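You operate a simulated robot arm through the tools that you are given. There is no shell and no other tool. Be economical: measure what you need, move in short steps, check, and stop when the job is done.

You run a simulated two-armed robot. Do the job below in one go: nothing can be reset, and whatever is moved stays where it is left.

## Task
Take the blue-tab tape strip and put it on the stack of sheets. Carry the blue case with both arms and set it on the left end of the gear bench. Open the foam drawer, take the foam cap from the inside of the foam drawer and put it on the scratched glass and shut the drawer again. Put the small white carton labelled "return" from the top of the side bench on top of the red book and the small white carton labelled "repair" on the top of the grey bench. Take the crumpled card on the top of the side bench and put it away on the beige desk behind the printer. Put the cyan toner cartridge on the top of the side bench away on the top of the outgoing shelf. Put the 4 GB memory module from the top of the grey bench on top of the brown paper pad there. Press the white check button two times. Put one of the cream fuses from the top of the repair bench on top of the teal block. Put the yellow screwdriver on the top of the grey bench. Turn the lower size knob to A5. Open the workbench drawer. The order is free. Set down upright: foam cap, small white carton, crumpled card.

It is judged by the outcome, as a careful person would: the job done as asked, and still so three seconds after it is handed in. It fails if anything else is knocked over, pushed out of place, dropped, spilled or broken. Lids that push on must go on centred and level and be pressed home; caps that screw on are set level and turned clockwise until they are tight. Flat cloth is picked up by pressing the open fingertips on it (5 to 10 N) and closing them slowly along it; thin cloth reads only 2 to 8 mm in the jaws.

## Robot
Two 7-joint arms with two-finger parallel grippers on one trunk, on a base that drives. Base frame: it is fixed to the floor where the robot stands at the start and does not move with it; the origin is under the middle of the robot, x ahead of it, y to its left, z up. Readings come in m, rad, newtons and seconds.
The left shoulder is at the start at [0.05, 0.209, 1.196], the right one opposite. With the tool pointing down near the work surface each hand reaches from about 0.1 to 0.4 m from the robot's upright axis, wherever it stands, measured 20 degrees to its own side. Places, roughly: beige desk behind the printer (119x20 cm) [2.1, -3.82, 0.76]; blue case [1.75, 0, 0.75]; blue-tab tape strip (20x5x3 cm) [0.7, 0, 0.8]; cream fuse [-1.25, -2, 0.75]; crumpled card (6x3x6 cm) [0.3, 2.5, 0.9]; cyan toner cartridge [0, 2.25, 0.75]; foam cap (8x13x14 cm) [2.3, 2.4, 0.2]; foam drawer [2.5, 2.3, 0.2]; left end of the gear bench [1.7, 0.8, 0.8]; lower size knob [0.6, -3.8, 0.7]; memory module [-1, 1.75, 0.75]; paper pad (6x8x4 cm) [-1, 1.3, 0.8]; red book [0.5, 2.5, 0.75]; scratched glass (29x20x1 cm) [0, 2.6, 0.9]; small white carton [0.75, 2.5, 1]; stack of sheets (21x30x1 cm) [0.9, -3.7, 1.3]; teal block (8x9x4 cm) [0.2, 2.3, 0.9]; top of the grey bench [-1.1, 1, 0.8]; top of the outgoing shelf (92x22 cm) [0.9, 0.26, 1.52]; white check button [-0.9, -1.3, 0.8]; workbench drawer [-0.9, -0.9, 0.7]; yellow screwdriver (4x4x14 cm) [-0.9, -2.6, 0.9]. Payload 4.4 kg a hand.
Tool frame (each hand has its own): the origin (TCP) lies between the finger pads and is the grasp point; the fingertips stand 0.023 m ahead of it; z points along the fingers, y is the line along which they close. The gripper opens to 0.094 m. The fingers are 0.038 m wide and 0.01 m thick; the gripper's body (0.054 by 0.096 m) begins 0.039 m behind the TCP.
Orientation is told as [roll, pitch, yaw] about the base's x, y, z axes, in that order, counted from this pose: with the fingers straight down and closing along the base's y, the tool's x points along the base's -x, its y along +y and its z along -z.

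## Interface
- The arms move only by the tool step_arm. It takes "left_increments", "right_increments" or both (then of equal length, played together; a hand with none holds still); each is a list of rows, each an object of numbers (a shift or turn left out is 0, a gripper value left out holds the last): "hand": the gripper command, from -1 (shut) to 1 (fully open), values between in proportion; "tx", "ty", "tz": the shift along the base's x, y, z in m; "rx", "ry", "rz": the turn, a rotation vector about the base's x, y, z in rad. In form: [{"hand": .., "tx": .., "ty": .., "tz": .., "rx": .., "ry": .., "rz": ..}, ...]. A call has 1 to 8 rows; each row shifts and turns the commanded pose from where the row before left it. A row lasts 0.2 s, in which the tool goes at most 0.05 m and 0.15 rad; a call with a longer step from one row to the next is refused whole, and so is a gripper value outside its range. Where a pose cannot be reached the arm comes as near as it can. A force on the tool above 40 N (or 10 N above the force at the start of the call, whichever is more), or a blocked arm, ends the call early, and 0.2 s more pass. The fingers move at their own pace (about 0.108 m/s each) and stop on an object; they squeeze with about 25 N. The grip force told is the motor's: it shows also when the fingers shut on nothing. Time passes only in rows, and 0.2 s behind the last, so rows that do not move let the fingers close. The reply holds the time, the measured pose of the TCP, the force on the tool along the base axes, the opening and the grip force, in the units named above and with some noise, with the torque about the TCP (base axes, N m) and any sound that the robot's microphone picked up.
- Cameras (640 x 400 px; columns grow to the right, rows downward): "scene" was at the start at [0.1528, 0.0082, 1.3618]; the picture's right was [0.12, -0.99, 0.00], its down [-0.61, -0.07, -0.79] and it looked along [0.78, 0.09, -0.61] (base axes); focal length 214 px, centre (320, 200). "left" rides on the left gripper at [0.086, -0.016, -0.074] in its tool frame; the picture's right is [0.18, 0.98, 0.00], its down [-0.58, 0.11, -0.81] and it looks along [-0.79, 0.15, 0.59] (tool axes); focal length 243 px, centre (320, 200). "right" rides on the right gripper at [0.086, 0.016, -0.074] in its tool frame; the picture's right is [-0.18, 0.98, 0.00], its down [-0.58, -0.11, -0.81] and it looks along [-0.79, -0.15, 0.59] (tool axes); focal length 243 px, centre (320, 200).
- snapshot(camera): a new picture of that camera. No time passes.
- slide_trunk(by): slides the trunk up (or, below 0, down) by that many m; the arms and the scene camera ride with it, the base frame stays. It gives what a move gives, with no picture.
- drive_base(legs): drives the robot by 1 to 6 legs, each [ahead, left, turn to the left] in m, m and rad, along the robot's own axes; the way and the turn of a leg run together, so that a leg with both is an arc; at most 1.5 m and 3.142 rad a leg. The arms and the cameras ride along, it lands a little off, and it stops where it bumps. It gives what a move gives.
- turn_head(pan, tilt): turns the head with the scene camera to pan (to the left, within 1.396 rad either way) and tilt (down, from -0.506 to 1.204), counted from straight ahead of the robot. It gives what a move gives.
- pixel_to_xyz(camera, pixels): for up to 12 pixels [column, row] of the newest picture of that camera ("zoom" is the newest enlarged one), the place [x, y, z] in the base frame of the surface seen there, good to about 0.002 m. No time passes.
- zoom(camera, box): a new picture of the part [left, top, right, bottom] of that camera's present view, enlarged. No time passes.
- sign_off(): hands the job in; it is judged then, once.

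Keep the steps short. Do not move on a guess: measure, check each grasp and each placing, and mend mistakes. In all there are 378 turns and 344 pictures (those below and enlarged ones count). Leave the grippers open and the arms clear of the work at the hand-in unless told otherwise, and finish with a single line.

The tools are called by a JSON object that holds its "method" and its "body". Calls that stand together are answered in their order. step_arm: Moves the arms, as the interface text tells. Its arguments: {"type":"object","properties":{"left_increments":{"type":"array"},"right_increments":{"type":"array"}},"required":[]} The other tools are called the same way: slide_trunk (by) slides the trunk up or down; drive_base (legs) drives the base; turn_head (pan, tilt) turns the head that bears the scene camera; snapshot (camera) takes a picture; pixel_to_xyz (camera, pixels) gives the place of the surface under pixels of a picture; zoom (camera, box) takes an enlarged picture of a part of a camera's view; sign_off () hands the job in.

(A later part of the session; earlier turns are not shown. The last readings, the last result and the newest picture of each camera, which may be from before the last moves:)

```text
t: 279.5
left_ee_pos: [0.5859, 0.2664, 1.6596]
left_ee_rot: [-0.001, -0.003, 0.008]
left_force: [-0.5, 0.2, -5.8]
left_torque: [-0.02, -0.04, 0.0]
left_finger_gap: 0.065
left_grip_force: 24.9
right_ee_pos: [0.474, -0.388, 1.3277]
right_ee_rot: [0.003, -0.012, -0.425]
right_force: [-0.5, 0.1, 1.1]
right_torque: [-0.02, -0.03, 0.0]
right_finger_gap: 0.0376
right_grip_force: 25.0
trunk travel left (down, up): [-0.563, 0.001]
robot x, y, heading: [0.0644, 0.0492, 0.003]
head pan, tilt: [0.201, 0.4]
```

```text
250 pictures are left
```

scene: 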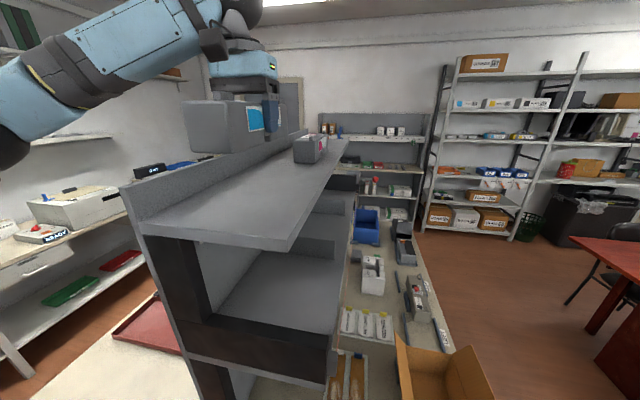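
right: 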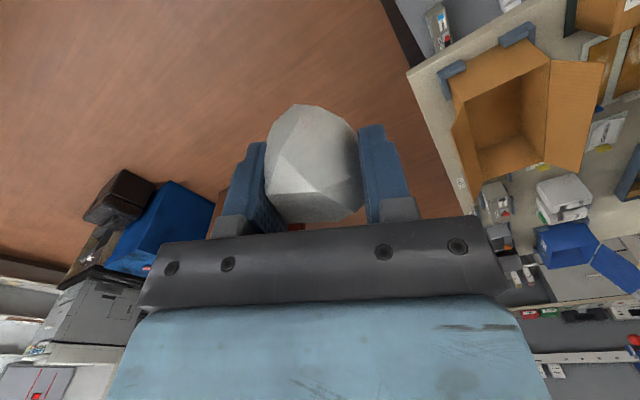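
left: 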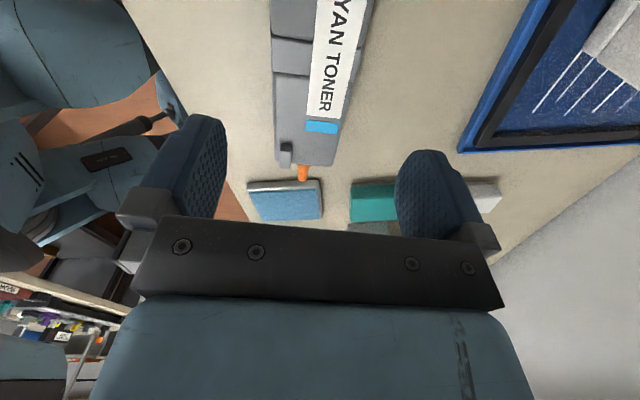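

Over the shelf. Lower to contact.

{"method": "step_arm", "body": {"left_increments": [{"tz": -0.04}, {"tz": -0.03}, {"tz": -0.012}, {"tz": -0.003}, {"tz": -0.003}, {"tz": -0.002}, {}]}}

{"method": "snapshot", "body": {"camera": "scene"}}

```text
t: 281.1
left_ee_pos: [0.5866, 0.2663, 1.5693]
left_ee_rot: [0.0, -0.004, 0.007]
left_force: [8.6, 4.0, 23.2]
left_torque: [0.92, -0.02, -0.14]
left_finger_gap: 0.0653
left_grip_force: 24.6
right_ee_pos: [0.4735, -0.3873, 1.3276]
right_ee_rot: [0.002, -0.012, -0.425]
right_force: [-1.0, 0.1, 0.4]
right_torque: [-0.03, -0.03, 0.02]
right_finger_gap: 0.026
right_grip_force: 24.6
trunk travel left (down, up): [-0.563, 0.001]
robot x, y, heading: [0.0621, 0.0512, 0.006]
head pan, tilt: [0.201, 0.4]
```

```text
249 pictures are left
```

scene: 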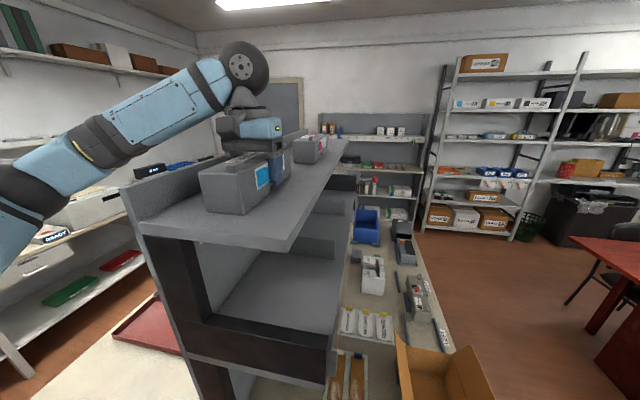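

Toner in contact. But the card's gap fell to 0.026 — look at it at once.

{"method": "snapshot", "body": {"camera": "right"}}

```text
248 pictures are left
```

right: 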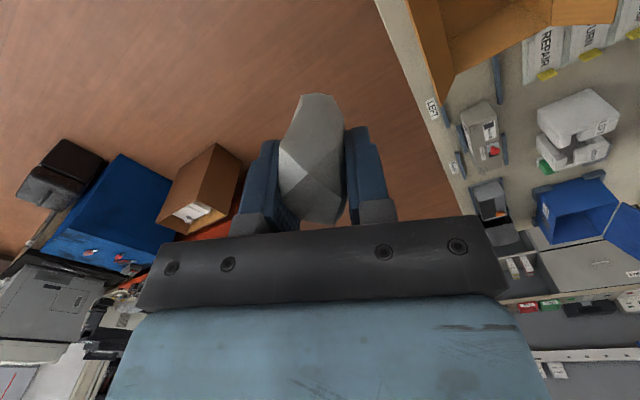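

The card just turned about the vertical until its flat faces (3 cm) met the pads; it is now securely held and still upright. Release the toner and rise.

{"method": "step_arm", "body": {"left_increments": [{"tz": 0.002}, {"hand": 1}, {}, {"tz": 0.03}, {"tz": 0.04}, {"tz": 0.03}]}}

{"method": "snapshot", "body": {"camera": "scene"}}

{"method": "snapshot", "body": {"camera": "left"}}

```text
t: 282.5
left_ee_pos: [0.5844, 0.2644, 1.6713]
left_ee_rot: [0.0, 0.0, 0.006]
left_force: [0.9, -1.0, 0.2]
left_torque: [0.02, 0.01, 0.0]
left_finger_gap: 0.0938
left_grip_force: 0.1
right_ee_pos: [0.4739, -0.3892, 1.3268]
right_ee_rot: [0.003, -0.012, -0.425]
right_force: [-0.7, -0.3, -0.1]
right_torque: [0.01, 0.01, -0.01]
right_finger_gap: 0.0261
right_grip_force: 24.5
trunk travel left (down, up): [-0.563, 0.001]
robot x, y, heading: [0.0617, 0.0482, 0.004]
head pan, tilt: [0.201, 0.4]
```

```text
247 pictures are left
```

scene: 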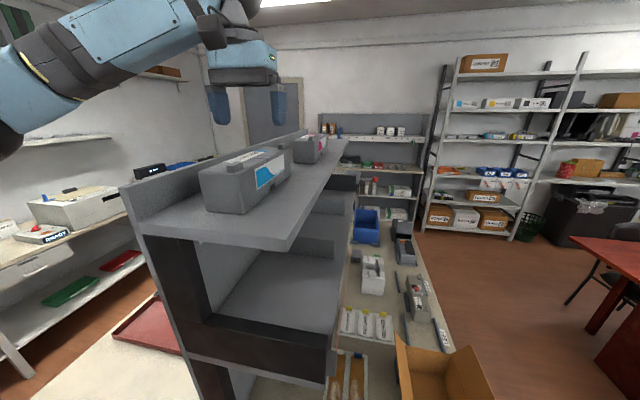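

```text
246 pictures are left
```

left: 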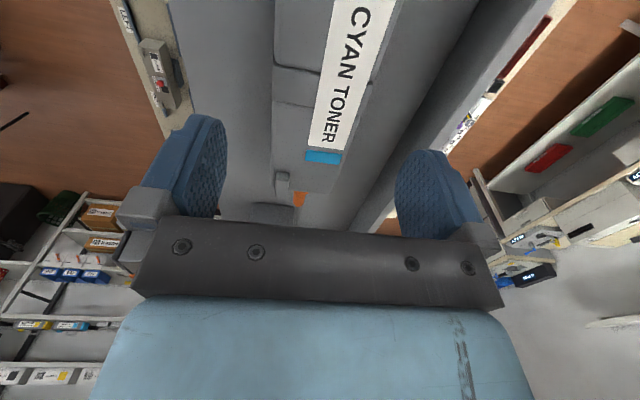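

Toner is set. Back off, lower the trunk, then go for the tape strip with the left hand.

{"method": "drive_base", "body": {"legs": [[-0.4, 0, 0]]}}

{"method": "step_arm", "body": {"left_increments": [{"tz": -0.04, "tx": -0.02, "rz": -0.14}, {"tz": -0.04, "tx": -0.02, "rz": -0.14}, {"tz": -0.04, "rz": -0.14}, {"tz": -0.04, "rz": -0.14}, {"tz": -0.04, "rz": -0.14}, {"tz": -0.04, "rz": -0.14}, {"tz": -0.04, "rz": -0.14}, {"rz": -0.14}]}}

{"method": "slide_trunk", "body": {"by": -0.26}}

{"method": "drive_base", "body": {"legs": [[0, -0.25, 0], [0.38, 0, -0.35]]}}

```text
t: 285.0
left_ee_pos: [0.1797, 0.2639, 1.6702]
left_ee_rot: [0.0, 0.002, 0.007]
left_force: [-0.3, 0.4, -0.3]
left_torque: [-0.01, -0.01, 0.01]
left_finger_gap: 0.094
left_grip_force: 0.0
right_ee_pos: [0.0694, -0.3892, 1.3267]
right_ee_rot: [0.002, -0.01, -0.427]
right_force: [-0.1, 0.4, -0.1]
right_torque: [0.0, -0.01, 0.0]
right_finger_gap: 0.0251
right_grip_force: 25.3
trunk travel left (down, up): [-0.563, 0.001]
robot x, y, heading: [-0.3398, 0.047, 0.006]
head pan, tilt: [0.201, 0.4]
```

```text
t: 286.8
left_ee_pos: [0.1381, 0.2653, 1.3906]
left_ee_rot: [-0.001, -0.001, -1.117]
left_force: [0.2, -1.3, 0.1]
left_torque: [-0.03, -0.03, -0.02]
left_finger_gap: 0.094
left_grip_force: 0.0
right_ee_pos: [0.0682, -0.3885, 1.3286]
right_ee_rot: [0.004, -0.012, -0.425]
right_force: [-0.2, -0.2, 0.1]
right_torque: [-0.01, -0.03, 0.0]
right_finger_gap: 0.025
right_grip_force: 24.7
trunk travel left (down, up): [-0.563, 0.001]
robot x, y, heading: [-0.3451, 0.0485, -0.001]
head pan, tilt: [0.201, 0.4]
```

```text
t: 289.5
left_ee_pos: [0.1371, 0.2649, 1.1316]
left_ee_rot: [0.001, 0.0, -1.114]
left_force: [0.4, -0.7, 0.8]
left_torque: [-0.01, 0.03, -0.01]
left_finger_gap: 0.0939
left_grip_force: 0.0
right_ee_pos: [0.0679, -0.3895, 1.0678]
right_ee_rot: [0.002, -0.012, -0.427]
right_force: [0.6, -0.3, 0.4]
right_torque: [0.02, 0.01, -0.02]
right_finger_gap: 0.0248
right_grip_force: 25.1
trunk travel left (down, up): [-0.303, 0.261]
robot x, y, heading: [-0.3421, 0.0474, 0.003]
head pan, tilt: [0.201, 0.4]
```

```text
t: 294.2
left_ee_pos: [0.5413, -0.2304, 1.1309]
left_ee_rot: [-0.001, -0.003, -1.464]
left_force: [0.2, 0.3, -0.6]
left_torque: [-0.02, 0.0, -0.03]
left_finger_gap: 0.0939
left_grip_force: 0.0
right_ee_pos: [0.2503, -0.8198, 1.0684]
right_ee_rot: [0.002, -0.015, -0.776]
right_force: [0.1, 0.3, 0.9]
right_torque: [-0.01, 0.01, 0.01]
right_finger_gap: 0.0241
right_grip_force: 25.5
trunk travel left (down, up): [-0.303, 0.261]
robot x, y, heading: [0.0163, -0.2695, -0.348]
head pan, tilt: [0.201, 0.4]
```

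{"method": "turn_head", "body": {"pan": 0.7, "tilt": 0.65}}

{"method": "snapshot", "body": {"camera": "scene"}}

{"method": "snapshot", "body": {"camera": "left"}}

```text
t: 295.2
left_ee_pos: [0.5413, -0.231, 1.1325]
left_ee_rot: [0.0, 0.001, -1.463]
left_force: [-0.8, 0.1, -0.2]
left_torque: [-0.01, -0.04, -0.01]
left_finger_gap: 0.0941
left_grip_force: 0.0
right_ee_pos: [0.2502, -0.8223, 1.068]
right_ee_rot: [0.002, -0.012, -0.775]
right_force: [0.0, 0.0, 0.1]
right_torque: [0.0, -0.06, 0.01]
right_finger_gap: 0.0239
right_grip_force: 25.2
trunk travel left (down, up): [-0.303, 0.261]
robot x, y, heading: [0.0174, -0.267, -0.35]
head pan, tilt: [0.7, 0.649]
```

```text
245 pictures are left
```

scene: 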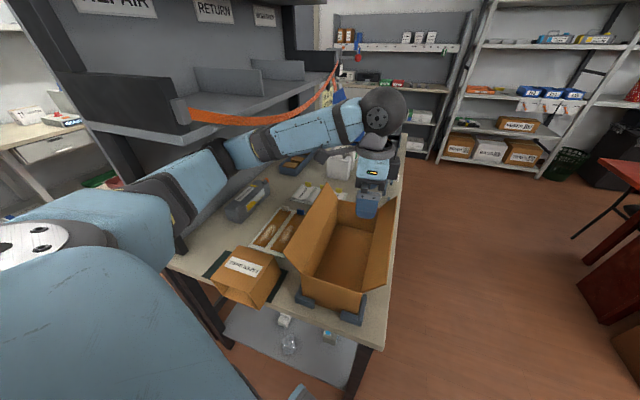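

```text
244 pictures are left
```

left: 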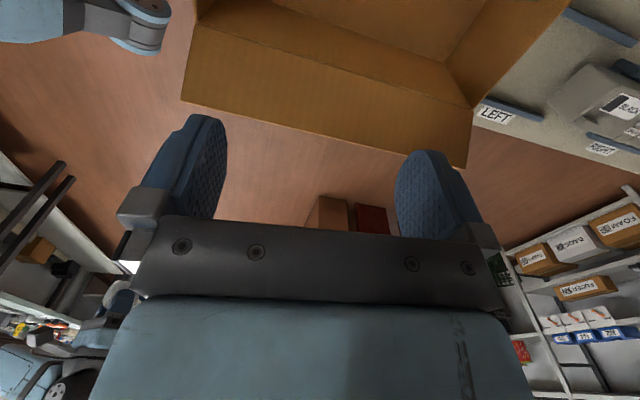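

{"method": "pixel_to_xyz", "body": {"camera": "scene", "pixels": [[200, 120], [250, 125], [300, 112], [325, 90], [330, 70], [250, 145], [290, 130], [200, 175], [378, 105], [350, 110], [300, 210], [272, 230]]}}

{"method": "zoom", "body": {"camera": "scene", "box": [160, 50, 420, 280]}}

```text
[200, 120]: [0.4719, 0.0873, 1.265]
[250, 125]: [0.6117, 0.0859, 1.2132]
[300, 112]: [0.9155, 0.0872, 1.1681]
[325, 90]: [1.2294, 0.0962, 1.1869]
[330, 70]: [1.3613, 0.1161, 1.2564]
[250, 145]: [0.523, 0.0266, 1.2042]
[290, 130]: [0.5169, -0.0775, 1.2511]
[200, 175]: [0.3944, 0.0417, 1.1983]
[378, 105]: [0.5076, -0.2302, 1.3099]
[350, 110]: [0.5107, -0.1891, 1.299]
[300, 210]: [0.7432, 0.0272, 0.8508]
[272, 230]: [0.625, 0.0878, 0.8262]
```

```text
1.74 times, centred on (290, 165) of scene
```

zoom: 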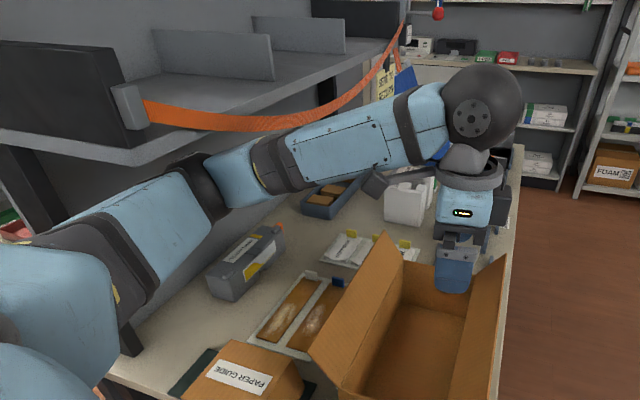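

An orange cordon hangs at y 0.087, z ~1.19. My left elbow must stay clear, so I move the base right and closer, to reach in from the −y side with a nearly straight arm.

{"method": "drive_base", "body": {"legs": [[0.16, -0.16, 0]]}}

{"method": "step_arm", "body": {"left_increments": [{"tx": 0.02, "ty": 0.04}, {"tx": 0.02, "ty": 0.04}, {"tx": 0.02, "ty": 0.04}, {"tx": 0.025, "ty": 0.04, "rz": -0.1}, {"tx": 0.03, "ty": 0.03}]}}

{"method": "snapshot", "body": {"camera": "scene"}}

```text
t: 297.2
left_ee_pos: [0.6253, -0.4318, 1.1308]
left_ee_rot: [0.001, 0.0, -1.463]
left_force: [-0.3, -0.4, 0.4]
left_torque: [0.02, -0.02, 0.0]
left_finger_gap: 0.0941
left_grip_force: 0.2
right_ee_pos: [0.3335, -1.0212, 1.0683]
right_ee_rot: [0.002, -0.012, -0.777]
right_force: [0.4, 0.3, -0.9]
right_torque: [0.01, 0.03, 0.0]
right_finger_gap: 0.0227
right_grip_force: 24.7
trunk travel left (down, up): [-0.303, 0.261]
robot x, y, heading: [0.0951, -0.467, -0.356]
head pan, tilt: [0.7, 0.649]
```

```text
t: 298.4
left_ee_pos: [0.7409, -0.237, 1.1308]
left_ee_rot: [0.001, 0.001, -1.565]
left_force: [0.1, 0.1, 0.1]
left_torque: [0.03, 0.02, 0.03]
left_finger_gap: 0.094
left_grip_force: 0.1
right_ee_pos: [0.3335, -1.021, 1.0669]
right_ee_rot: [0.002, -0.013, -0.775]
right_force: [0.3, 0.6, 0.4]
right_torque: [-0.01, -0.01, -0.02]
right_finger_gap: 0.0228
right_grip_force: 24.5
trunk travel left (down, up): [-0.303, 0.261]
robot x, y, heading: [0.0979, -0.4725, -0.353]
head pan, tilt: [0.7, 0.649]
```

```text
242 pictures are left
```

scene: 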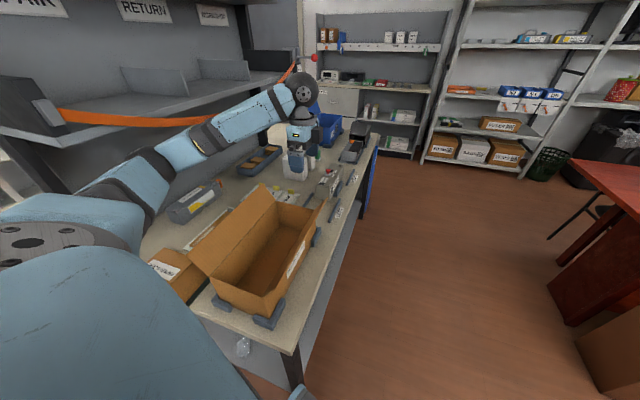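

{"method": "step_arm", "body": {"left_increments": [{"tx": 0.01, "ty": 0.045, "tz": -0.015}, {"tx": 0.01, "ty": 0.045, "tz": -0.015}, {"tx": 0.01, "ty": 0.045, "tz": -0.015}, {"ty": 0.045, "tz": -0.015}]}}

{"method": "zoom", "body": {"camera": "scene", "box": [100, 50, 360, 250]}}

{"method": "pixel_to_xyz", "body": {"camera": "zoom", "pixels": [[300, 165], [200, 200], [250, 190], [400, 120], [150, 240], [500, 60], [470, 90]]}}

```text
t: 299.4
left_ee_pos: [0.7772, -0.0688, 1.0575]
left_ee_rot: [-0.016, -0.01, -1.58]
left_force: [-0.2, -0.8, -0.9]
left_torque: [-0.04, 0.0, -0.02]
left_finger_gap: 0.0942
left_grip_force: 0.0
right_ee_pos: [0.3392, -1.0224, 1.0625]
right_ee_rot: [-0.006, -0.006, -0.78]
right_force: [0.3, -0.3, 0.1]
right_torque: [-0.01, -0.02, 0.02]
right_finger_gap: 0.0227
right_grip_force: 25.4
trunk travel left (down, up): [-0.303, 0.261]
robot x, y, heading: [0.0993, -0.4723, -0.356]
head pan, tilt: [0.7, 0.649]
```

```text
2.00 times, centred on (230, 150) of scene
```

zoom: 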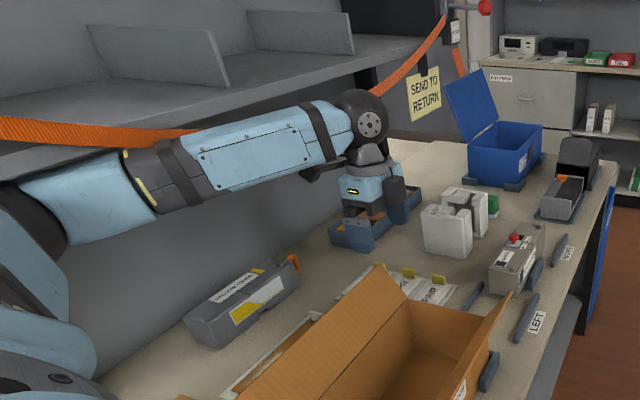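

```text
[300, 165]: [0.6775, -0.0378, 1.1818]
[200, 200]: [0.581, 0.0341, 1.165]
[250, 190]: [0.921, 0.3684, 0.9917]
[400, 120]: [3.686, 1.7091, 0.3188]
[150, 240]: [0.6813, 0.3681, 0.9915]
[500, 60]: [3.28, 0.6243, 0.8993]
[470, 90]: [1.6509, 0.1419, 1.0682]
```

{"method": "pixel_to_xyz", "body": {"camera": "zoom", "pixels": [[15, 175], [60, 155], [230, 105], [30, 225], [90, 190], [25, 130], [110, 135], [180, 135]]}}

{"method": "slide_trunk", "body": {"by": -0.09}}

```text
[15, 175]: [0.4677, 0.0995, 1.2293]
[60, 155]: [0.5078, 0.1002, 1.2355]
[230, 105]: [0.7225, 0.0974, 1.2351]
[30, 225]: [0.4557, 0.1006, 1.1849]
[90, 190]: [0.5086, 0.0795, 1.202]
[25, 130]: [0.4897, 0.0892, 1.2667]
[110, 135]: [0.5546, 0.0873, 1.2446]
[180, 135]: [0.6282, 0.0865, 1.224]
```

```text
t: 300.2
left_ee_pos: [0.766, -0.0544, 1.0262]
left_ee_rot: [0.01, 0.0, -1.558]
left_force: [0.3, 0.0, -0.4]
left_torque: [0.01, 0.04, 0.01]
left_finger_gap: 0.0942
left_grip_force: 0.1
right_ee_pos: [0.3346, -1.0203, 1.0103]
right_ee_rot: [0.004, -0.012, -0.772]
right_force: [-0.6, 0.0, -0.2]
right_torque: [-0.01, 0.0, -0.02]
right_finger_gap: 0.0246
right_grip_force: 25.2
trunk travel left (down, up): [-0.247, 0.316]
robot x, y, heading: [0.0986, -0.4688, -0.345]
head pan, tilt: [0.7, 0.649]
stopped: the force on the tool passed its limit at 66 N (the readings are from after the stop); the commanded pose is now the measured one
```

The elbow had been touching the shelf's lip and came free. View before continuing.

{"method": "slide_trunk", "body": {"by": -0.05}}

{"method": "zoom", "body": {"camera": "scene", "box": [60, 30, 360, 250]}}

{"method": "snapshot", "body": {"camera": "right"}}

{"method": "snapshot", "body": {"camera": "left"}}

```text
t: 300.6
left_ee_pos: [0.7659, -0.0502, 1.0246]
left_ee_rot: [0.024, -0.002, -1.551]
left_force: [-5.4, 3.9, 18.9]
left_torque: [-0.35, 1.14, -0.22]
left_finger_gap: 0.0942
left_grip_force: 0.1
right_ee_pos: [0.3343, -1.019, 1.0003]
right_ee_rot: [0.005, -0.013, -0.772]
right_force: [0.9, -0.3, 0.8]
right_torque: [0.0, 0.04, 0.0]
right_finger_gap: 0.0245
right_grip_force: 24.8
trunk travel left (down, up): [-0.236, 0.328]
robot x, y, heading: [0.097, -0.4633, -0.342]
head pan, tilt: [0.7, 0.649]
stopped: the force on the tool passed its limit at 68 N (the readings are from after the stop); the commanded pose is now the measured one
```

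```text
1.82 times, centred on (210, 140) of scene
```

zoom: 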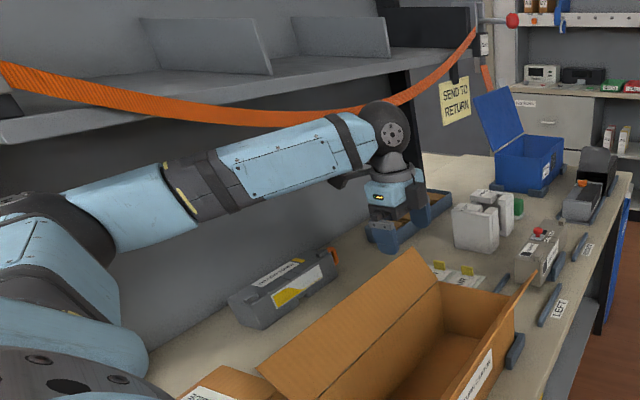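

```text
239 pictures are left
```

right: 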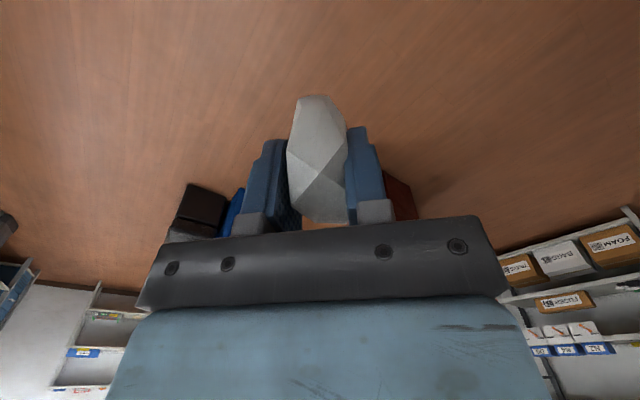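

```text
238 pictures are left
```

left: 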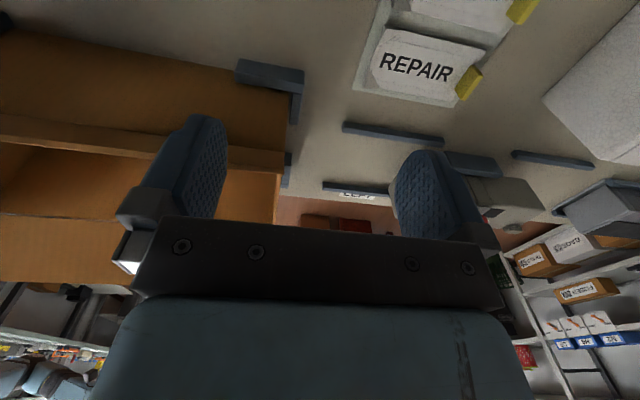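

The left finger is pressing on the box's left flap. Raise the hand off it at once.

{"method": "step_arm", "body": {"left_increments": [{"tz": 0.03}, {"tz": 0.02}]}}

{"method": "snapshot", "body": {"camera": "scene"}}

{"method": "zoom", "body": {"camera": "scene", "box": [140, 120, 340, 330]}}

{"method": "pixel_to_xyz", "body": {"camera": "zoom", "pixels": [[320, 130], [340, 145], [250, 200], [200, 245], [290, 170], [330, 165], [420, 180], [370, 200], [300, 290]]}}

```text
t: 301.2
left_ee_pos: [0.7666, -0.0507, 1.0709]
left_ee_rot: [0.021, -0.001, -1.553]
left_force: [0.1, 0.6, 0.2]
left_torque: [-0.03, -0.01, 0.0]
left_finger_gap: 0.094
left_grip_force: 0.0
right_ee_pos: [0.3347, -1.019, 1.0009]
right_ee_rot: [0.001, -0.012, -0.772]
right_force: [0.2, 0.0, -0.2]
right_torque: [0.03, 0.0, 0.01]
right_finger_gap: 0.0247
right_grip_force: 25.0
trunk travel left (down, up): [-0.236, 0.328]
robot x, y, heading: [0.0967, -0.4671, -0.347]
head pan, tilt: [0.7, 0.649]
```

```text
237 pictures are left
```

scene: 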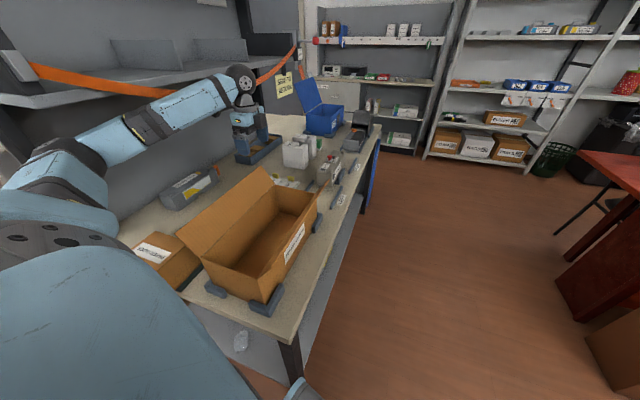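

```text
1.90 times, centred on (240, 225) of scene
```

zoom: 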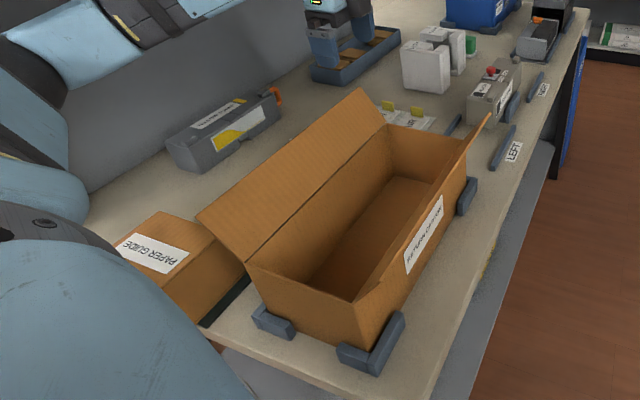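

```text
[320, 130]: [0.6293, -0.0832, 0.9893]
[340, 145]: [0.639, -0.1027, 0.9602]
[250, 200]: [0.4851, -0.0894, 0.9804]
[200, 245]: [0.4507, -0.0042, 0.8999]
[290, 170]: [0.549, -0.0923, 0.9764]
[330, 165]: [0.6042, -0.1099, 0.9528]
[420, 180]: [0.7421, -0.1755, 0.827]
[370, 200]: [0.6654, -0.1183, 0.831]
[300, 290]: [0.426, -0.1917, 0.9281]
```

{"method": "pixel_to_xyz", "body": {"camera": "zoom", "pixels": [[361, 93], [355, 100], [203, 218], [280, 160], [384, 124], [250, 262]]}}

```text
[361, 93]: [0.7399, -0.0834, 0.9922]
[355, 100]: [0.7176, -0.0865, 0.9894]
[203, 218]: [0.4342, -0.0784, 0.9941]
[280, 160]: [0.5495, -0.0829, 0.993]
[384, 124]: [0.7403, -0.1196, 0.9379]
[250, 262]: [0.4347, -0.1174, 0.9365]
```

The flap's top is at y −0.08, z 0.993, as before. I go in diagonally so the wrist stays under the cordon: to y −0.01, z 1.0, then y 0.03, z 0.93.

{"method": "step_arm", "body": {"left_increments": [{"ty": 0.02, "tz": -0.025, "tx": -0.005}, {"ty": 0.02, "tz": -0.035, "tx": -0.01}, {"ty": 0.015, "tz": -0.04, "tx": -0.005}, {"ty": 0.015, "tz": -0.03}]}}

{"method": "snapshot", "body": {"camera": "scene"}}

{"method": "snapshot", "body": {"camera": "left"}}

```text
t: 302.2
left_ee_pos: [0.7336, 0.0194, 0.9348]
left_ee_rot: [0.023, -0.019, -1.555]
left_force: [0.2, 0.2, 0.4]
left_torque: [0.02, 0.01, 0.02]
left_finger_gap: 0.0942
left_grip_force: 0.0
right_ee_pos: [0.3289, -1.0142, 1.0038]
right_ee_rot: [0.006, -0.022, -0.767]
right_force: [-0.2, -0.1, -0.2]
right_torque: [-0.02, -0.03, 0.0]
right_finger_gap: 0.0246
right_grip_force: 25.3
trunk travel left (down, up): [-0.236, 0.328]
robot x, y, heading: [0.0971, -0.4686, -0.344]
head pan, tilt: [0.7, 0.649]
```

```text
235 pictures are left
```

scene: 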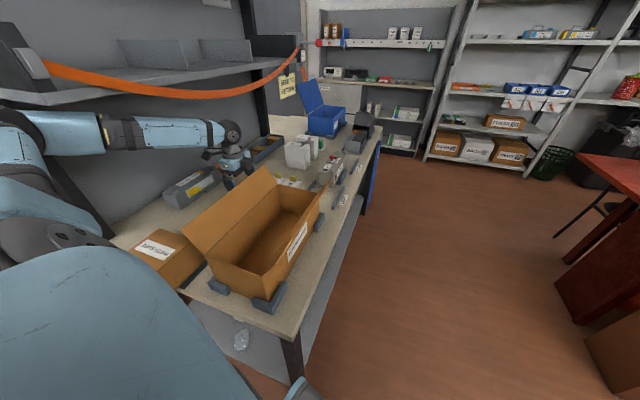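

```text
234 pictures are left
```

left: 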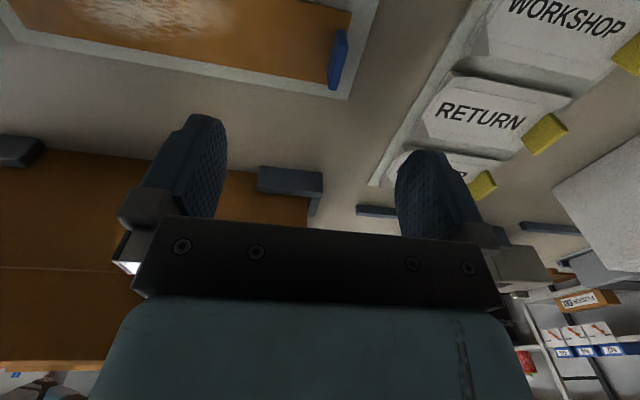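

The blue tab is at left pixel (338,60). Measure it.

{"method": "pixel_to_xyz", "body": {"camera": "left", "pixels": [[338, 35], [332, 85], [340, 60], [346, 40], [340, 85], [330, 60], [350, 90], [300, 60]]}}

{"method": "zoom", "body": {"camera": "left", "box": [260, 0, 420, 110]}}

```text
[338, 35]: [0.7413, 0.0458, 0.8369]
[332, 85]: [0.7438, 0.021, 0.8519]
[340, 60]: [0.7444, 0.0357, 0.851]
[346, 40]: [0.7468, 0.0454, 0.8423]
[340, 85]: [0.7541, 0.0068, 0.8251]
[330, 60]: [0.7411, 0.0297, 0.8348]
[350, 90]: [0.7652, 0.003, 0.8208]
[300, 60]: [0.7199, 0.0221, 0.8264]
```

```text
3.64 times, centred on (340, 55) of left
```

zoom: 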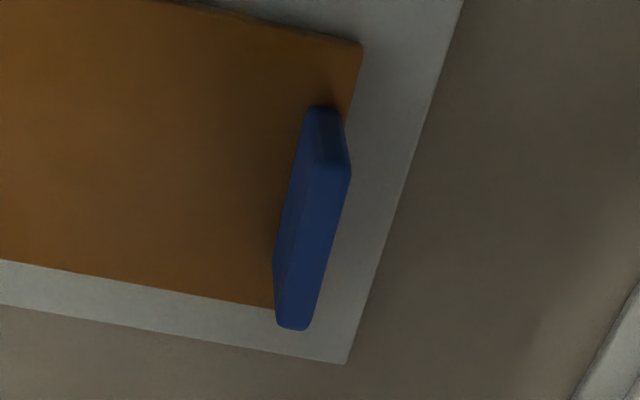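

Tab: x 0.741–0.748, y 0.020–0.050, z up to 0.852. Narrow the gap, level the tool, and lower over it.

{"method": "step_arm", "body": {"left_increments": [{"tx": 0.011, "ty": 0.0156, "hand": -0.3, "rx": 0.019, "ry": 0.023, "rz": -0.015}, {}, {"tz": -0.03}, {"tz": -0.025}]}}

{"method": "snapshot", "body": {"camera": "left"}}

```text
t: 303.2
left_ee_pos: [0.7569, 0.0382, 0.883]
left_ee_rot: [-0.003, 0.018, -1.567]
left_force: [0.0, 0.7, 0.8]
left_torque: [-0.03, 0.0, -0.03]
left_finger_gap: 0.0326
left_grip_force: 0.1
right_ee_pos: [0.3358, -1.0172, 1.0014]
right_ee_rot: [0.002, -0.012, -0.773]
right_force: [-0.1, 0.9, -0.8]
right_torque: [0.0, 0.02, 0.0]
right_finger_gap: 0.0244
right_grip_force: 25.3
trunk travel left (down, up): [-0.236, 0.328]
robot x, y, heading: [0.1011, -0.4702, -0.343]
head pan, tilt: [0.7, 0.649]
```

```text
232 pictures are left
```

left: 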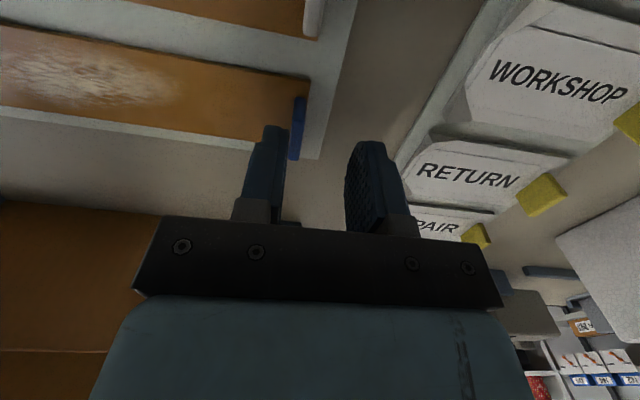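

{"method": "step_arm", "body": {"left_increments": [{"tx": -0.0125, "ty": -0.003, "rx": -0.017}, {}]}}

{"method": "snapshot", "body": {"camera": "left"}}

```text
t: 303.8
left_ee_pos: [0.7443, 0.033, 0.8842]
left_ee_rot: [-0.004, 0.001, -1.567]
left_force: [-0.6, 0.3, -0.4]
left_torque: [-0.02, 0.0, 0.0]
left_finger_gap: 0.0328
left_grip_force: 0.0
right_ee_pos: [0.3355, -1.0185, 1.001]
right_ee_rot: [0.003, -0.01, -0.773]
right_force: [-1.2, 0.8, -0.1]
right_torque: [0.01, 0.0, -0.04]
right_finger_gap: 0.0246
right_grip_force: 25.0
trunk travel left (down, up): [-0.236, 0.328]
robot x, y, heading: [0.0955, -0.4687, -0.346]
head pan, tilt: [0.7, 0.649]
```

```text
231 pictures are left
```

left: 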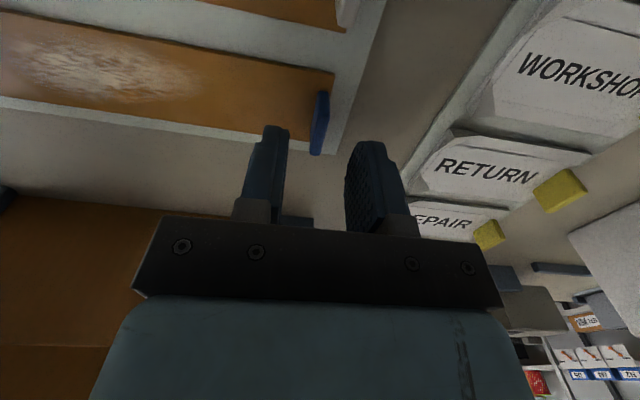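

Centred on the tab. Lower to z 0.857 and close.

{"method": "step_arm", "body": {"left_increments": [{"tz": -0.015}, {"tz": -0.012}, {"hand": -1}, {}, {}]}}

{"method": "snapshot", "body": {"camera": "left"}}

```text
t: 305.0
left_ee_pos: [0.7456, 0.0312, 0.8589]
left_ee_rot: [-0.004, 0.003, -1.568]
left_force: [-0.4, 0.9, -0.5]
left_torque: [0.0, -0.04, 0.01]
left_finger_gap: 0.0052
left_grip_force: 24.8
right_ee_pos: [0.3342, -1.018, 1.0007]
right_ee_rot: [0.002, -0.012, -0.774]
right_force: [-0.1, -0.7, -0.1]
right_torque: [0.02, -0.03, 0.02]
right_finger_gap: 0.0246
right_grip_force: 25.0
trunk travel left (down, up): [-0.236, 0.328]
robot x, y, heading: [0.095, -0.4716, -0.349]
head pan, tilt: [0.7, 0.649]
```

```text
230 pictures are left
```

left: 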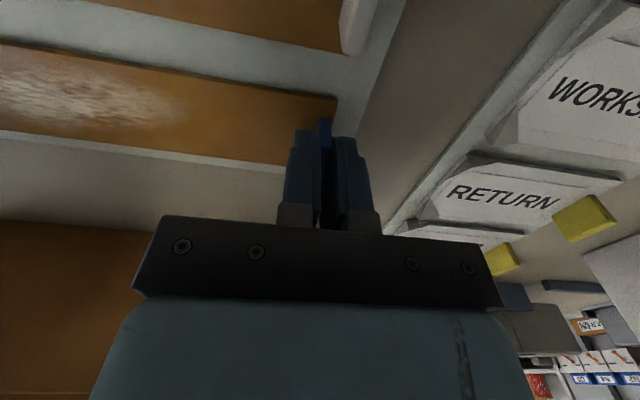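

Tab gripped. Lift 3 cm and look whether the strip comes along.

{"method": "step_arm", "body": {"left_increments": [{"tz": 0.01}, {"tz": 0.015}, {"tz": 0.02}, {"tz": 0.02}]}}

{"method": "snapshot", "body": {"camera": "left"}}

{"method": "zoom", "body": {"camera": "scene", "box": [120, 100, 300, 260]}}

```text
t: 306.0
left_ee_pos: [0.7465, 0.0235, 0.9076]
left_ee_rot: [-0.015, -0.024, -1.577]
left_force: [0.0, -0.2, 0.2]
left_torque: [-0.01, -0.01, -0.02]
left_finger_gap: 0.0051
left_grip_force: 25.2
right_ee_pos: [0.3375, -1.018, 0.9979]
right_ee_rot: [-0.002, -0.011, -0.772]
right_force: [0.0, -0.7, -0.1]
right_torque: [0.03, -0.01, 0.02]
right_finger_gap: 0.0247
right_grip_force: 24.9
trunk travel left (down, up): [-0.236, 0.328]
robot x, y, heading: [0.0969, -0.4751, -0.346]
head pan, tilt: [0.7, 0.649]
```

```text
229 pictures are left
```

left: 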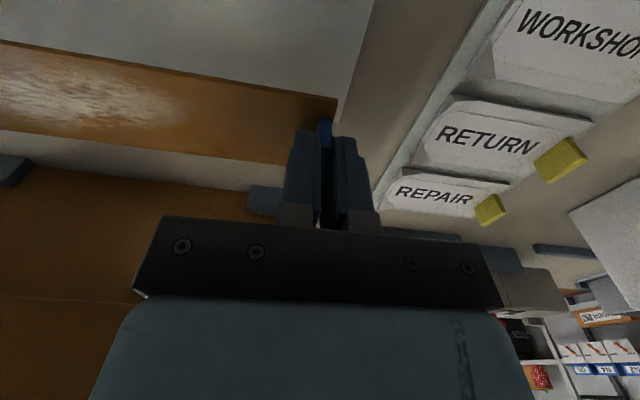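

```text
2.50 times, centred on (210, 180) of scene
```

zoom: 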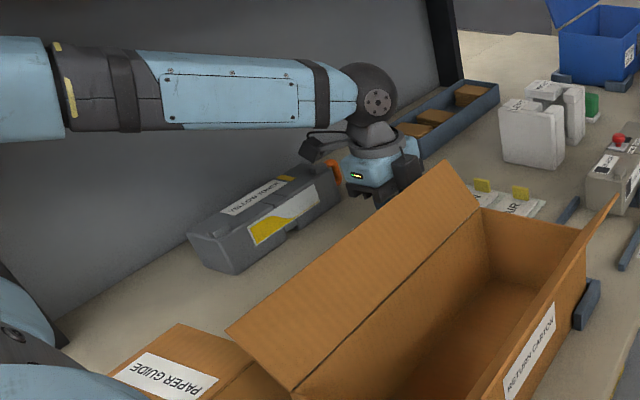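

The strip comes along stiffly. The elbow seems near the shelf's underside, so I move −y together with rising.

{"method": "step_arm", "body": {"left_increments": [{"ty": -0.01, "tz": 0.015}, {"ty": -0.015, "tz": 0.02}, {"ty": -0.015, "tz": 0.025}, {"ty": -0.01, "tz": 0.03}]}}

{"method": "zoom", "body": {"camera": "scene", "box": [0, 60, 300, 260]}}

```text
t: 307.0
left_ee_pos: [0.7472, -0.0167, 1.0148]
left_ee_rot: [-0.004, 0.002, -1.568]
left_force: [1.3, -1.7, -2.1]
left_torque: [0.11, 0.05, 0.01]
left_finger_gap: 0.0051
left_grip_force: 25.0
right_ee_pos: [0.3363, -1.0182, 1.0038]
right_ee_rot: [-0.002, -0.014, -0.773]
right_force: [0.4, 0.2, -0.7]
right_torque: [-0.02, -0.01, 0.01]
right_finger_gap: 0.0247
right_grip_force: 25.0
trunk travel left (down, up): [-0.236, 0.328]
robot x, y, heading: [0.1, -0.4678, -0.346]
head pan, tilt: [0.7, 0.649]
```

```text
2.00 times, centred on (150, 160) of scene
```

zoom: 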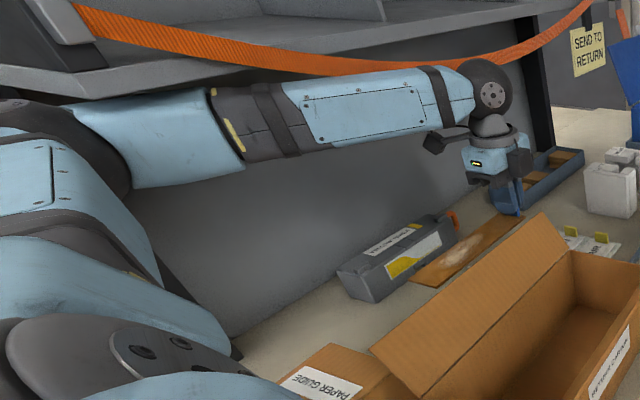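

Free and rising. Continue out: up past the flap, then −y.

{"method": "step_arm", "body": {"left_increments": [{"ty": -0.02, "tz": 0.03}, {"ty": -0.02, "tz": 0.03}, {"ty": -0.04, "tz": 0.02}, {"ty": -0.045, "tz": 0.01}, {"ty": -0.045}, {"ty": -0.045}]}}

{"method": "snapshot", "body": {"camera": "scene"}}

```text
t: 308.4
left_ee_pos: [0.745, -0.2328, 1.1034]
left_ee_rot: [-0.004, 0.002, -1.568]
left_force: [-0.1, -0.5, -0.5]
left_torque: [-0.01, 0.0, 0.02]
left_finger_gap: 0.0049
left_grip_force: 25.4
right_ee_pos: [0.3353, -1.0181, 0.9992]
right_ee_rot: [0.003, -0.011, -0.772]
right_force: [0.0, 0.5, -0.4]
right_torque: [0.03, 0.01, 0.01]
right_finger_gap: 0.0247
right_grip_force: 25.0
trunk travel left (down, up): [-0.236, 0.328]
robot x, y, heading: [0.0951, -0.4671, -0.345]
head pan, tilt: [0.7, 0.649]
```

```text
226 pictures are left
```

scene: 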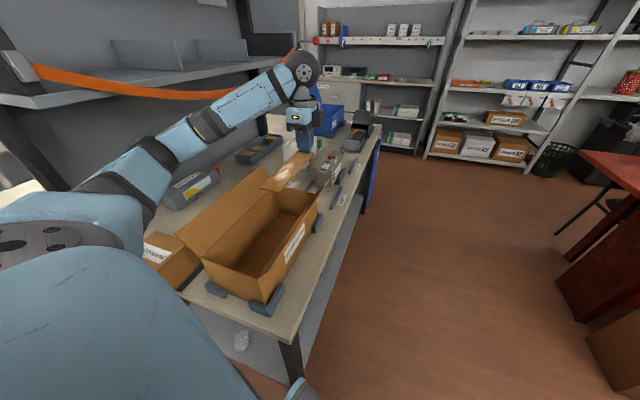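

Tape strip is out. Back off, turn toward −y, and look at the printer corner.

{"method": "drive_base", "body": {"legs": [[-0.3, 0, 0], [0, 0, -1.22]]}}

{"method": "turn_head", "body": {"pan": 0.0, "tilt": 0.35}}

{"method": "snapshot", "body": {"camera": "scene"}}

```text
t: 313.6
left_ee_pos: [0.2441, -0.9169, 1.1028]
left_ee_rot: [-0.003, 0.001, -2.835]
left_force: [0.0, -0.2, -0.4]
left_torque: [0.03, 0.02, 0.04]
left_finger_gap: 0.0052
left_grip_force: 24.9
right_ee_pos: [-0.6296, -0.76, 1.0002]
right_ee_rot: [0.002, -0.011, -2.039]
right_force: [0.9, -0.4, 0.0]
right_torque: [0.01, -0.01, 0.0]
right_finger_gap: 0.0263
right_grip_force: 24.3
trunk travel left (down, up): [-0.236, 0.328]
robot x, y, heading: [-0.1769, -0.3662, -1.614]
head pan, tilt: [0.7, 0.649]
```

```text
t: 314.6
left_ee_pos: [0.2432, -0.9153, 1.1035]
left_ee_rot: [-0.003, 0.001, -2.834]
left_force: [-1.0, 0.2, -0.4]
left_torque: [0.0, 0.0, 0.0]
left_finger_gap: 0.0051
left_grip_force: 24.8
right_ee_pos: [-0.6293, -0.7605, 1.0]
right_ee_rot: [0.001, -0.013, -2.038]
right_force: [0.3, -0.4, -0.6]
right_torque: [0.0, 0.04, -0.03]
right_finger_gap: 0.0262
right_grip_force: 24.6
trunk travel left (down, up): [-0.236, 0.328]
robot x, y, heading: [-0.1722, -0.3672, -1.612]
head pan, tilt: [0.0, 0.351]
```

```text
225 pictures are left
```

scene: 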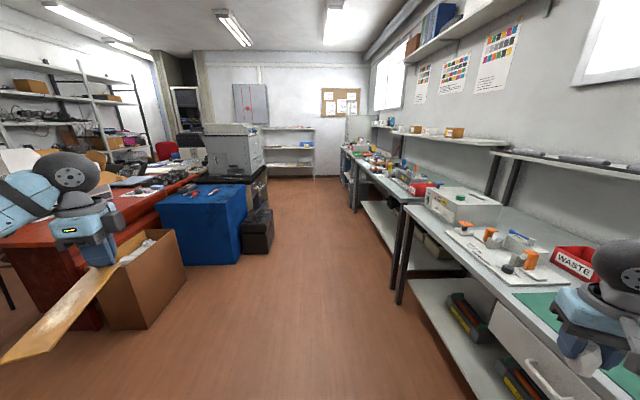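

{"method": "zoom", "body": {"camera": "scene", "box": [140, 90, 340, 230]}}

{"method": "pixel_to_xyz", "body": {"camera": "scene", "pixels": [[230, 135], [230, 165], [262, 150], [210, 180], [258, 230], [200, 220], [185, 260], [240, 180], [290, 145], [310, 175], [390, 220], [360, 190]]}}

```text
2.86 times, centred on (240, 160) of scene
```

zoom: 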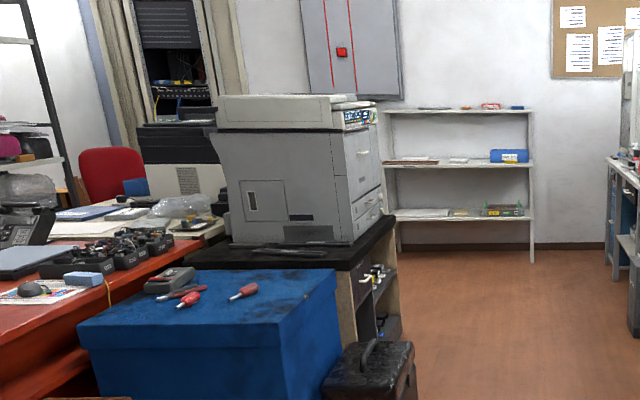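

```text
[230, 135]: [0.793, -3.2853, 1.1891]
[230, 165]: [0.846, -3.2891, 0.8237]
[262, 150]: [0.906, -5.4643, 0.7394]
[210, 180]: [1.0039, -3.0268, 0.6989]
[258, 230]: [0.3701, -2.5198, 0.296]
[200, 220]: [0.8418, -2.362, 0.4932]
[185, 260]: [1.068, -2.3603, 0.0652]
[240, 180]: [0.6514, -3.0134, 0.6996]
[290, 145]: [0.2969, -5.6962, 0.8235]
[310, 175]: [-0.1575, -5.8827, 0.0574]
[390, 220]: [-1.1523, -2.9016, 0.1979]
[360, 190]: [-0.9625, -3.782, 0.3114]
```

The printer stands at x≈0.6–1.1, y −3.3…−4.1; the beige desk is beyond it. Tuck the right hand in, straighten, and drive down the corridor at x≈−0.15.

{"method": "step_arm", "body": {"right_increments": [{"tx": 0.045, "tz": 0.02}, {"tx": 0.045, "tz": 0.02}, {"tx": 0.045, "tz": 0.02}, {"tx": 0.02, "tz": 0.02}], "left_increments": [{"tx": -0.04}, {"tx": -0.04}, {"tx": -0.04}, {"ty": 0.04}]}}

{"method": "drive_base", "body": {"legs": [[0, 0, 0.041], [1.4, 0, 0], [1.2, 0, 0]]}}

{"method": "turn_head", "body": {"pan": 0.9, "tilt": 0.4}}

{"method": "snapshot", "body": {"camera": "scene"}}

```text
t: 315.6
left_ee_pos: [0.1263, -0.8768, 1.1041]
left_ee_rot: [0.0, -0.002, -2.833]
left_force: [0.2, 0.0, -0.6]
left_torque: [0.01, 0.0, -0.01]
left_finger_gap: 0.0052
left_grip_force: 24.3
right_ee_pos: [-0.4731, -0.7621, 1.0814]
right_ee_rot: [0.002, -0.016, -2.037]
right_force: [0.5, 0.4, 0.5]
right_torque: [0.0, -0.03, 0.0]
right_finger_gap: 0.026
right_grip_force: 25.2
trunk travel left (down, up): [-0.236, 0.328]
robot x, y, heading: [-0.1757, -0.3718, -1.611]
head pan, tilt: [0.0, 0.351]
```

```text
t: 328.5
left_ee_pos: [0.2101, -3.4066, 1.1041]
left_ee_rot: [-0.003, 0.002, -2.75]
left_force: [-0.4, -0.5, -0.3]
left_torque: [0.01, 0.02, -0.04]
left_finger_gap: 0.0052
left_grip_force: 24.9
right_ee_pos: [-0.3982, -3.3421, 1.0793]
right_ee_rot: [0.002, -0.012, -1.955]
right_force: [-0.3, -1.0, -0.2]
right_torque: [0.0, 0.03, -0.01]
right_finger_gap: 0.0258
right_grip_force: 24.6
trunk travel left (down, up): [-0.236, 0.328]
robot x, y, heading: [-0.1329, -2.9261, -1.525]
head pan, tilt: [0.0, 0.351]
```

```text
t: 329.7
left_ee_pos: [0.2092, -3.4061, 1.1046]
left_ee_rot: [-0.003, 0.003, -2.75]
left_force: [0.4, -0.6, -0.4]
left_torque: [0.0, 0.0, 0.0]
left_finger_gap: 0.0054
left_grip_force: 25.2
right_ee_pos: [-0.3992, -3.3419, 1.0816]
right_ee_rot: [0.001, -0.013, -1.951]
right_force: [-0.7, -0.9, -0.3]
right_torque: [-0.01, -0.01, -0.01]
right_finger_gap: 0.0259
right_grip_force: 25.6
trunk travel left (down, up): [-0.236, 0.328]
robot x, y, heading: [-0.1354, -2.9259, -1.528]
head pan, tilt: [0.901, 0.4]
```

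```text
223 pictures are left
```

scene: 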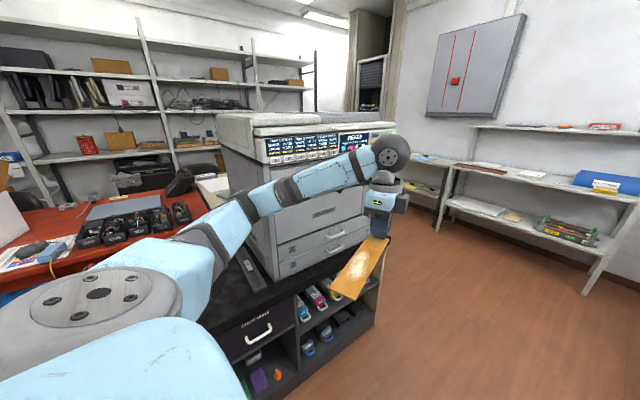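

{"method": "drive_base", "body": {"legs": [[0.8, 0, -0.04]]}}

{"method": "turn_head", "body": {"pan": 1.39, "tilt": 0.4}}

{"method": "snapshot", "body": {"camera": "scene"}}

```text
t: 333.9
left_ee_pos: [0.2089, -4.2009, 1.1035]
left_ee_rot: [-0.003, 0.002, -2.787]
left_force: [0.1, 0.7, -0.6]
left_torque: [-0.05, 0.0, -0.02]
left_finger_gap: 0.005
left_grip_force: 25.3
right_ee_pos: [-0.3962, -4.1132, 1.0802]
right_ee_rot: [0.002, -0.013, -1.992]
right_force: [0.9, 0.5, 0.1]
right_torque: [0.03, 0.01, -0.01]
right_finger_gap: 0.0258
right_grip_force: 24.5
trunk travel left (down, up): [-0.236, 0.328]
robot x, y, heading: [-0.1082, -3.707, -1.563]
head pan, tilt: [0.901, 0.4]
```

```text
t: 334.8
left_ee_pos: [0.2093, -4.201, 1.1043]
left_ee_rot: [-0.007, 0.001, -2.788]
left_force: [0.4, -0.1, -0.1]
left_torque: [0.02, 0.0, 0.01]
left_finger_gap: 0.005
left_grip_force: 24.9
right_ee_pos: [-0.3964, -4.113, 1.0795]
right_ee_rot: [0.001, -0.013, -1.992]
right_force: [1.0, -0.4, 0.6]
right_torque: [0.02, 0.02, 0.01]
right_finger_gap: 0.0259
right_grip_force: 25.0
trunk travel left (down, up): [-0.236, 0.328]
robot x, y, heading: [-0.1146, -3.7036, -1.567]
head pan, tilt: [1.389, 0.4]
```

```text
222 pictures are left
```

scene: 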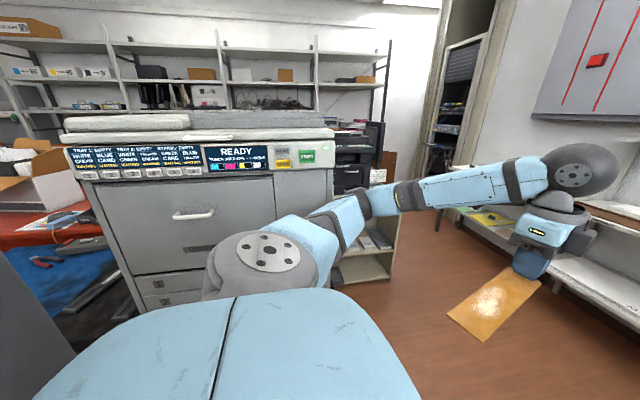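

Strafe away a bit, turn to face the printer and raise the trunk for a view of its top.

{"method": "drive_base", "body": {"legs": [[0, -0.2, 0], [0, 0, 1.567]]}}

{"method": "slide_trunk", "body": {"by": 0.32}}

{"method": "turn_head", "body": {"pan": 0.0, "tilt": 0.5}}

{"method": "snapshot", "body": {"camera": "scene"}}

```text
t: 341.0
left_ee_pos: [0.1803, -3.3731, 1.1038]
left_ee_rot: [-0.002, 0.002, -1.194]
left_force: [0.1, -1.1, 0.0]
left_torque: [0.0, -0.02, -0.04]
left_finger_gap: 0.005
left_grip_force: 24.8
right_ee_pos: [0.1076, -3.9791, 1.0797]
right_ee_rot: [0.003, -0.013, -0.398]
right_force: [-0.3, 1.3, 0.9]
right_torque: [0.02, 0.0, 0.01]
right_finger_gap: 0.0261
right_grip_force: 24.4
trunk travel left (down, up): [-0.236, 0.328]
robot x, y, heading: [-0.3071, -3.7099, 0.024]
head pan, tilt: [1.389, 0.4]
```

```text
t: 344.2
left_ee_pos: [0.1808, -3.3723, 1.4231]
left_ee_rot: [-0.005, 0.001, -1.195]
left_force: [0.4, -0.2, -0.1]
left_torque: [0.0, -0.01, 0.03]
left_finger_gap: 0.0047
left_grip_force: 25.4
right_ee_pos: [0.1067, -3.9794, 1.3988]
right_ee_rot: [0.001, -0.012, -0.398]
right_force: [-0.3, -0.3, -1.1]
right_torque: [-0.01, 0.01, -0.02]
right_finger_gap: 0.0259
right_grip_force: 24.9
trunk travel left (down, up): [-0.556, 0.008]
robot x, y, heading: [-0.3088, -3.7055, 0.033]
head pan, tilt: [1.389, 0.4]
```

```text
t: 345.7
left_ee_pos: [0.1795, -3.3727, 1.4244]
left_ee_rot: [-0.005, 0.002, -1.193]
left_force: [0.7, -0.6, 0.0]
left_torque: [0.02, 0.0, -0.02]
left_finger_gap: 0.0051
left_grip_force: 25.2
right_ee_pos: [0.1062, -3.9804, 1.3996]
right_ee_rot: [0.004, -0.012, -0.398]
right_force: [0.0, -0.5, -0.8]
right_torque: [0.02, 0.0, -0.03]
right_finger_gap: 0.0256
right_grip_force: 25.1
trunk travel left (down, up): [-0.556, 0.008]
robot x, y, heading: [-0.3093, -3.7047, 0.023]
head pan, tilt: [0.0, 0.499]
```

```text
221 pictures are left
```

scene: 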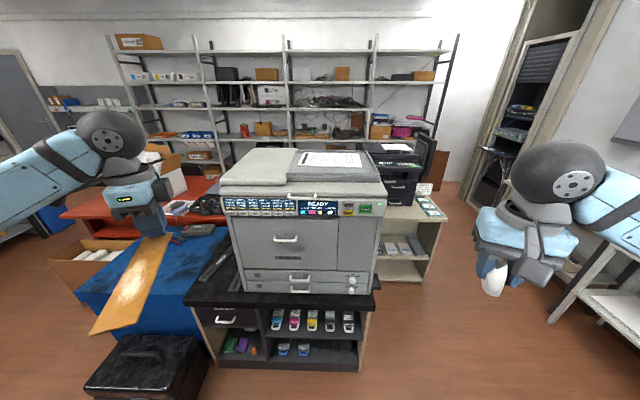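

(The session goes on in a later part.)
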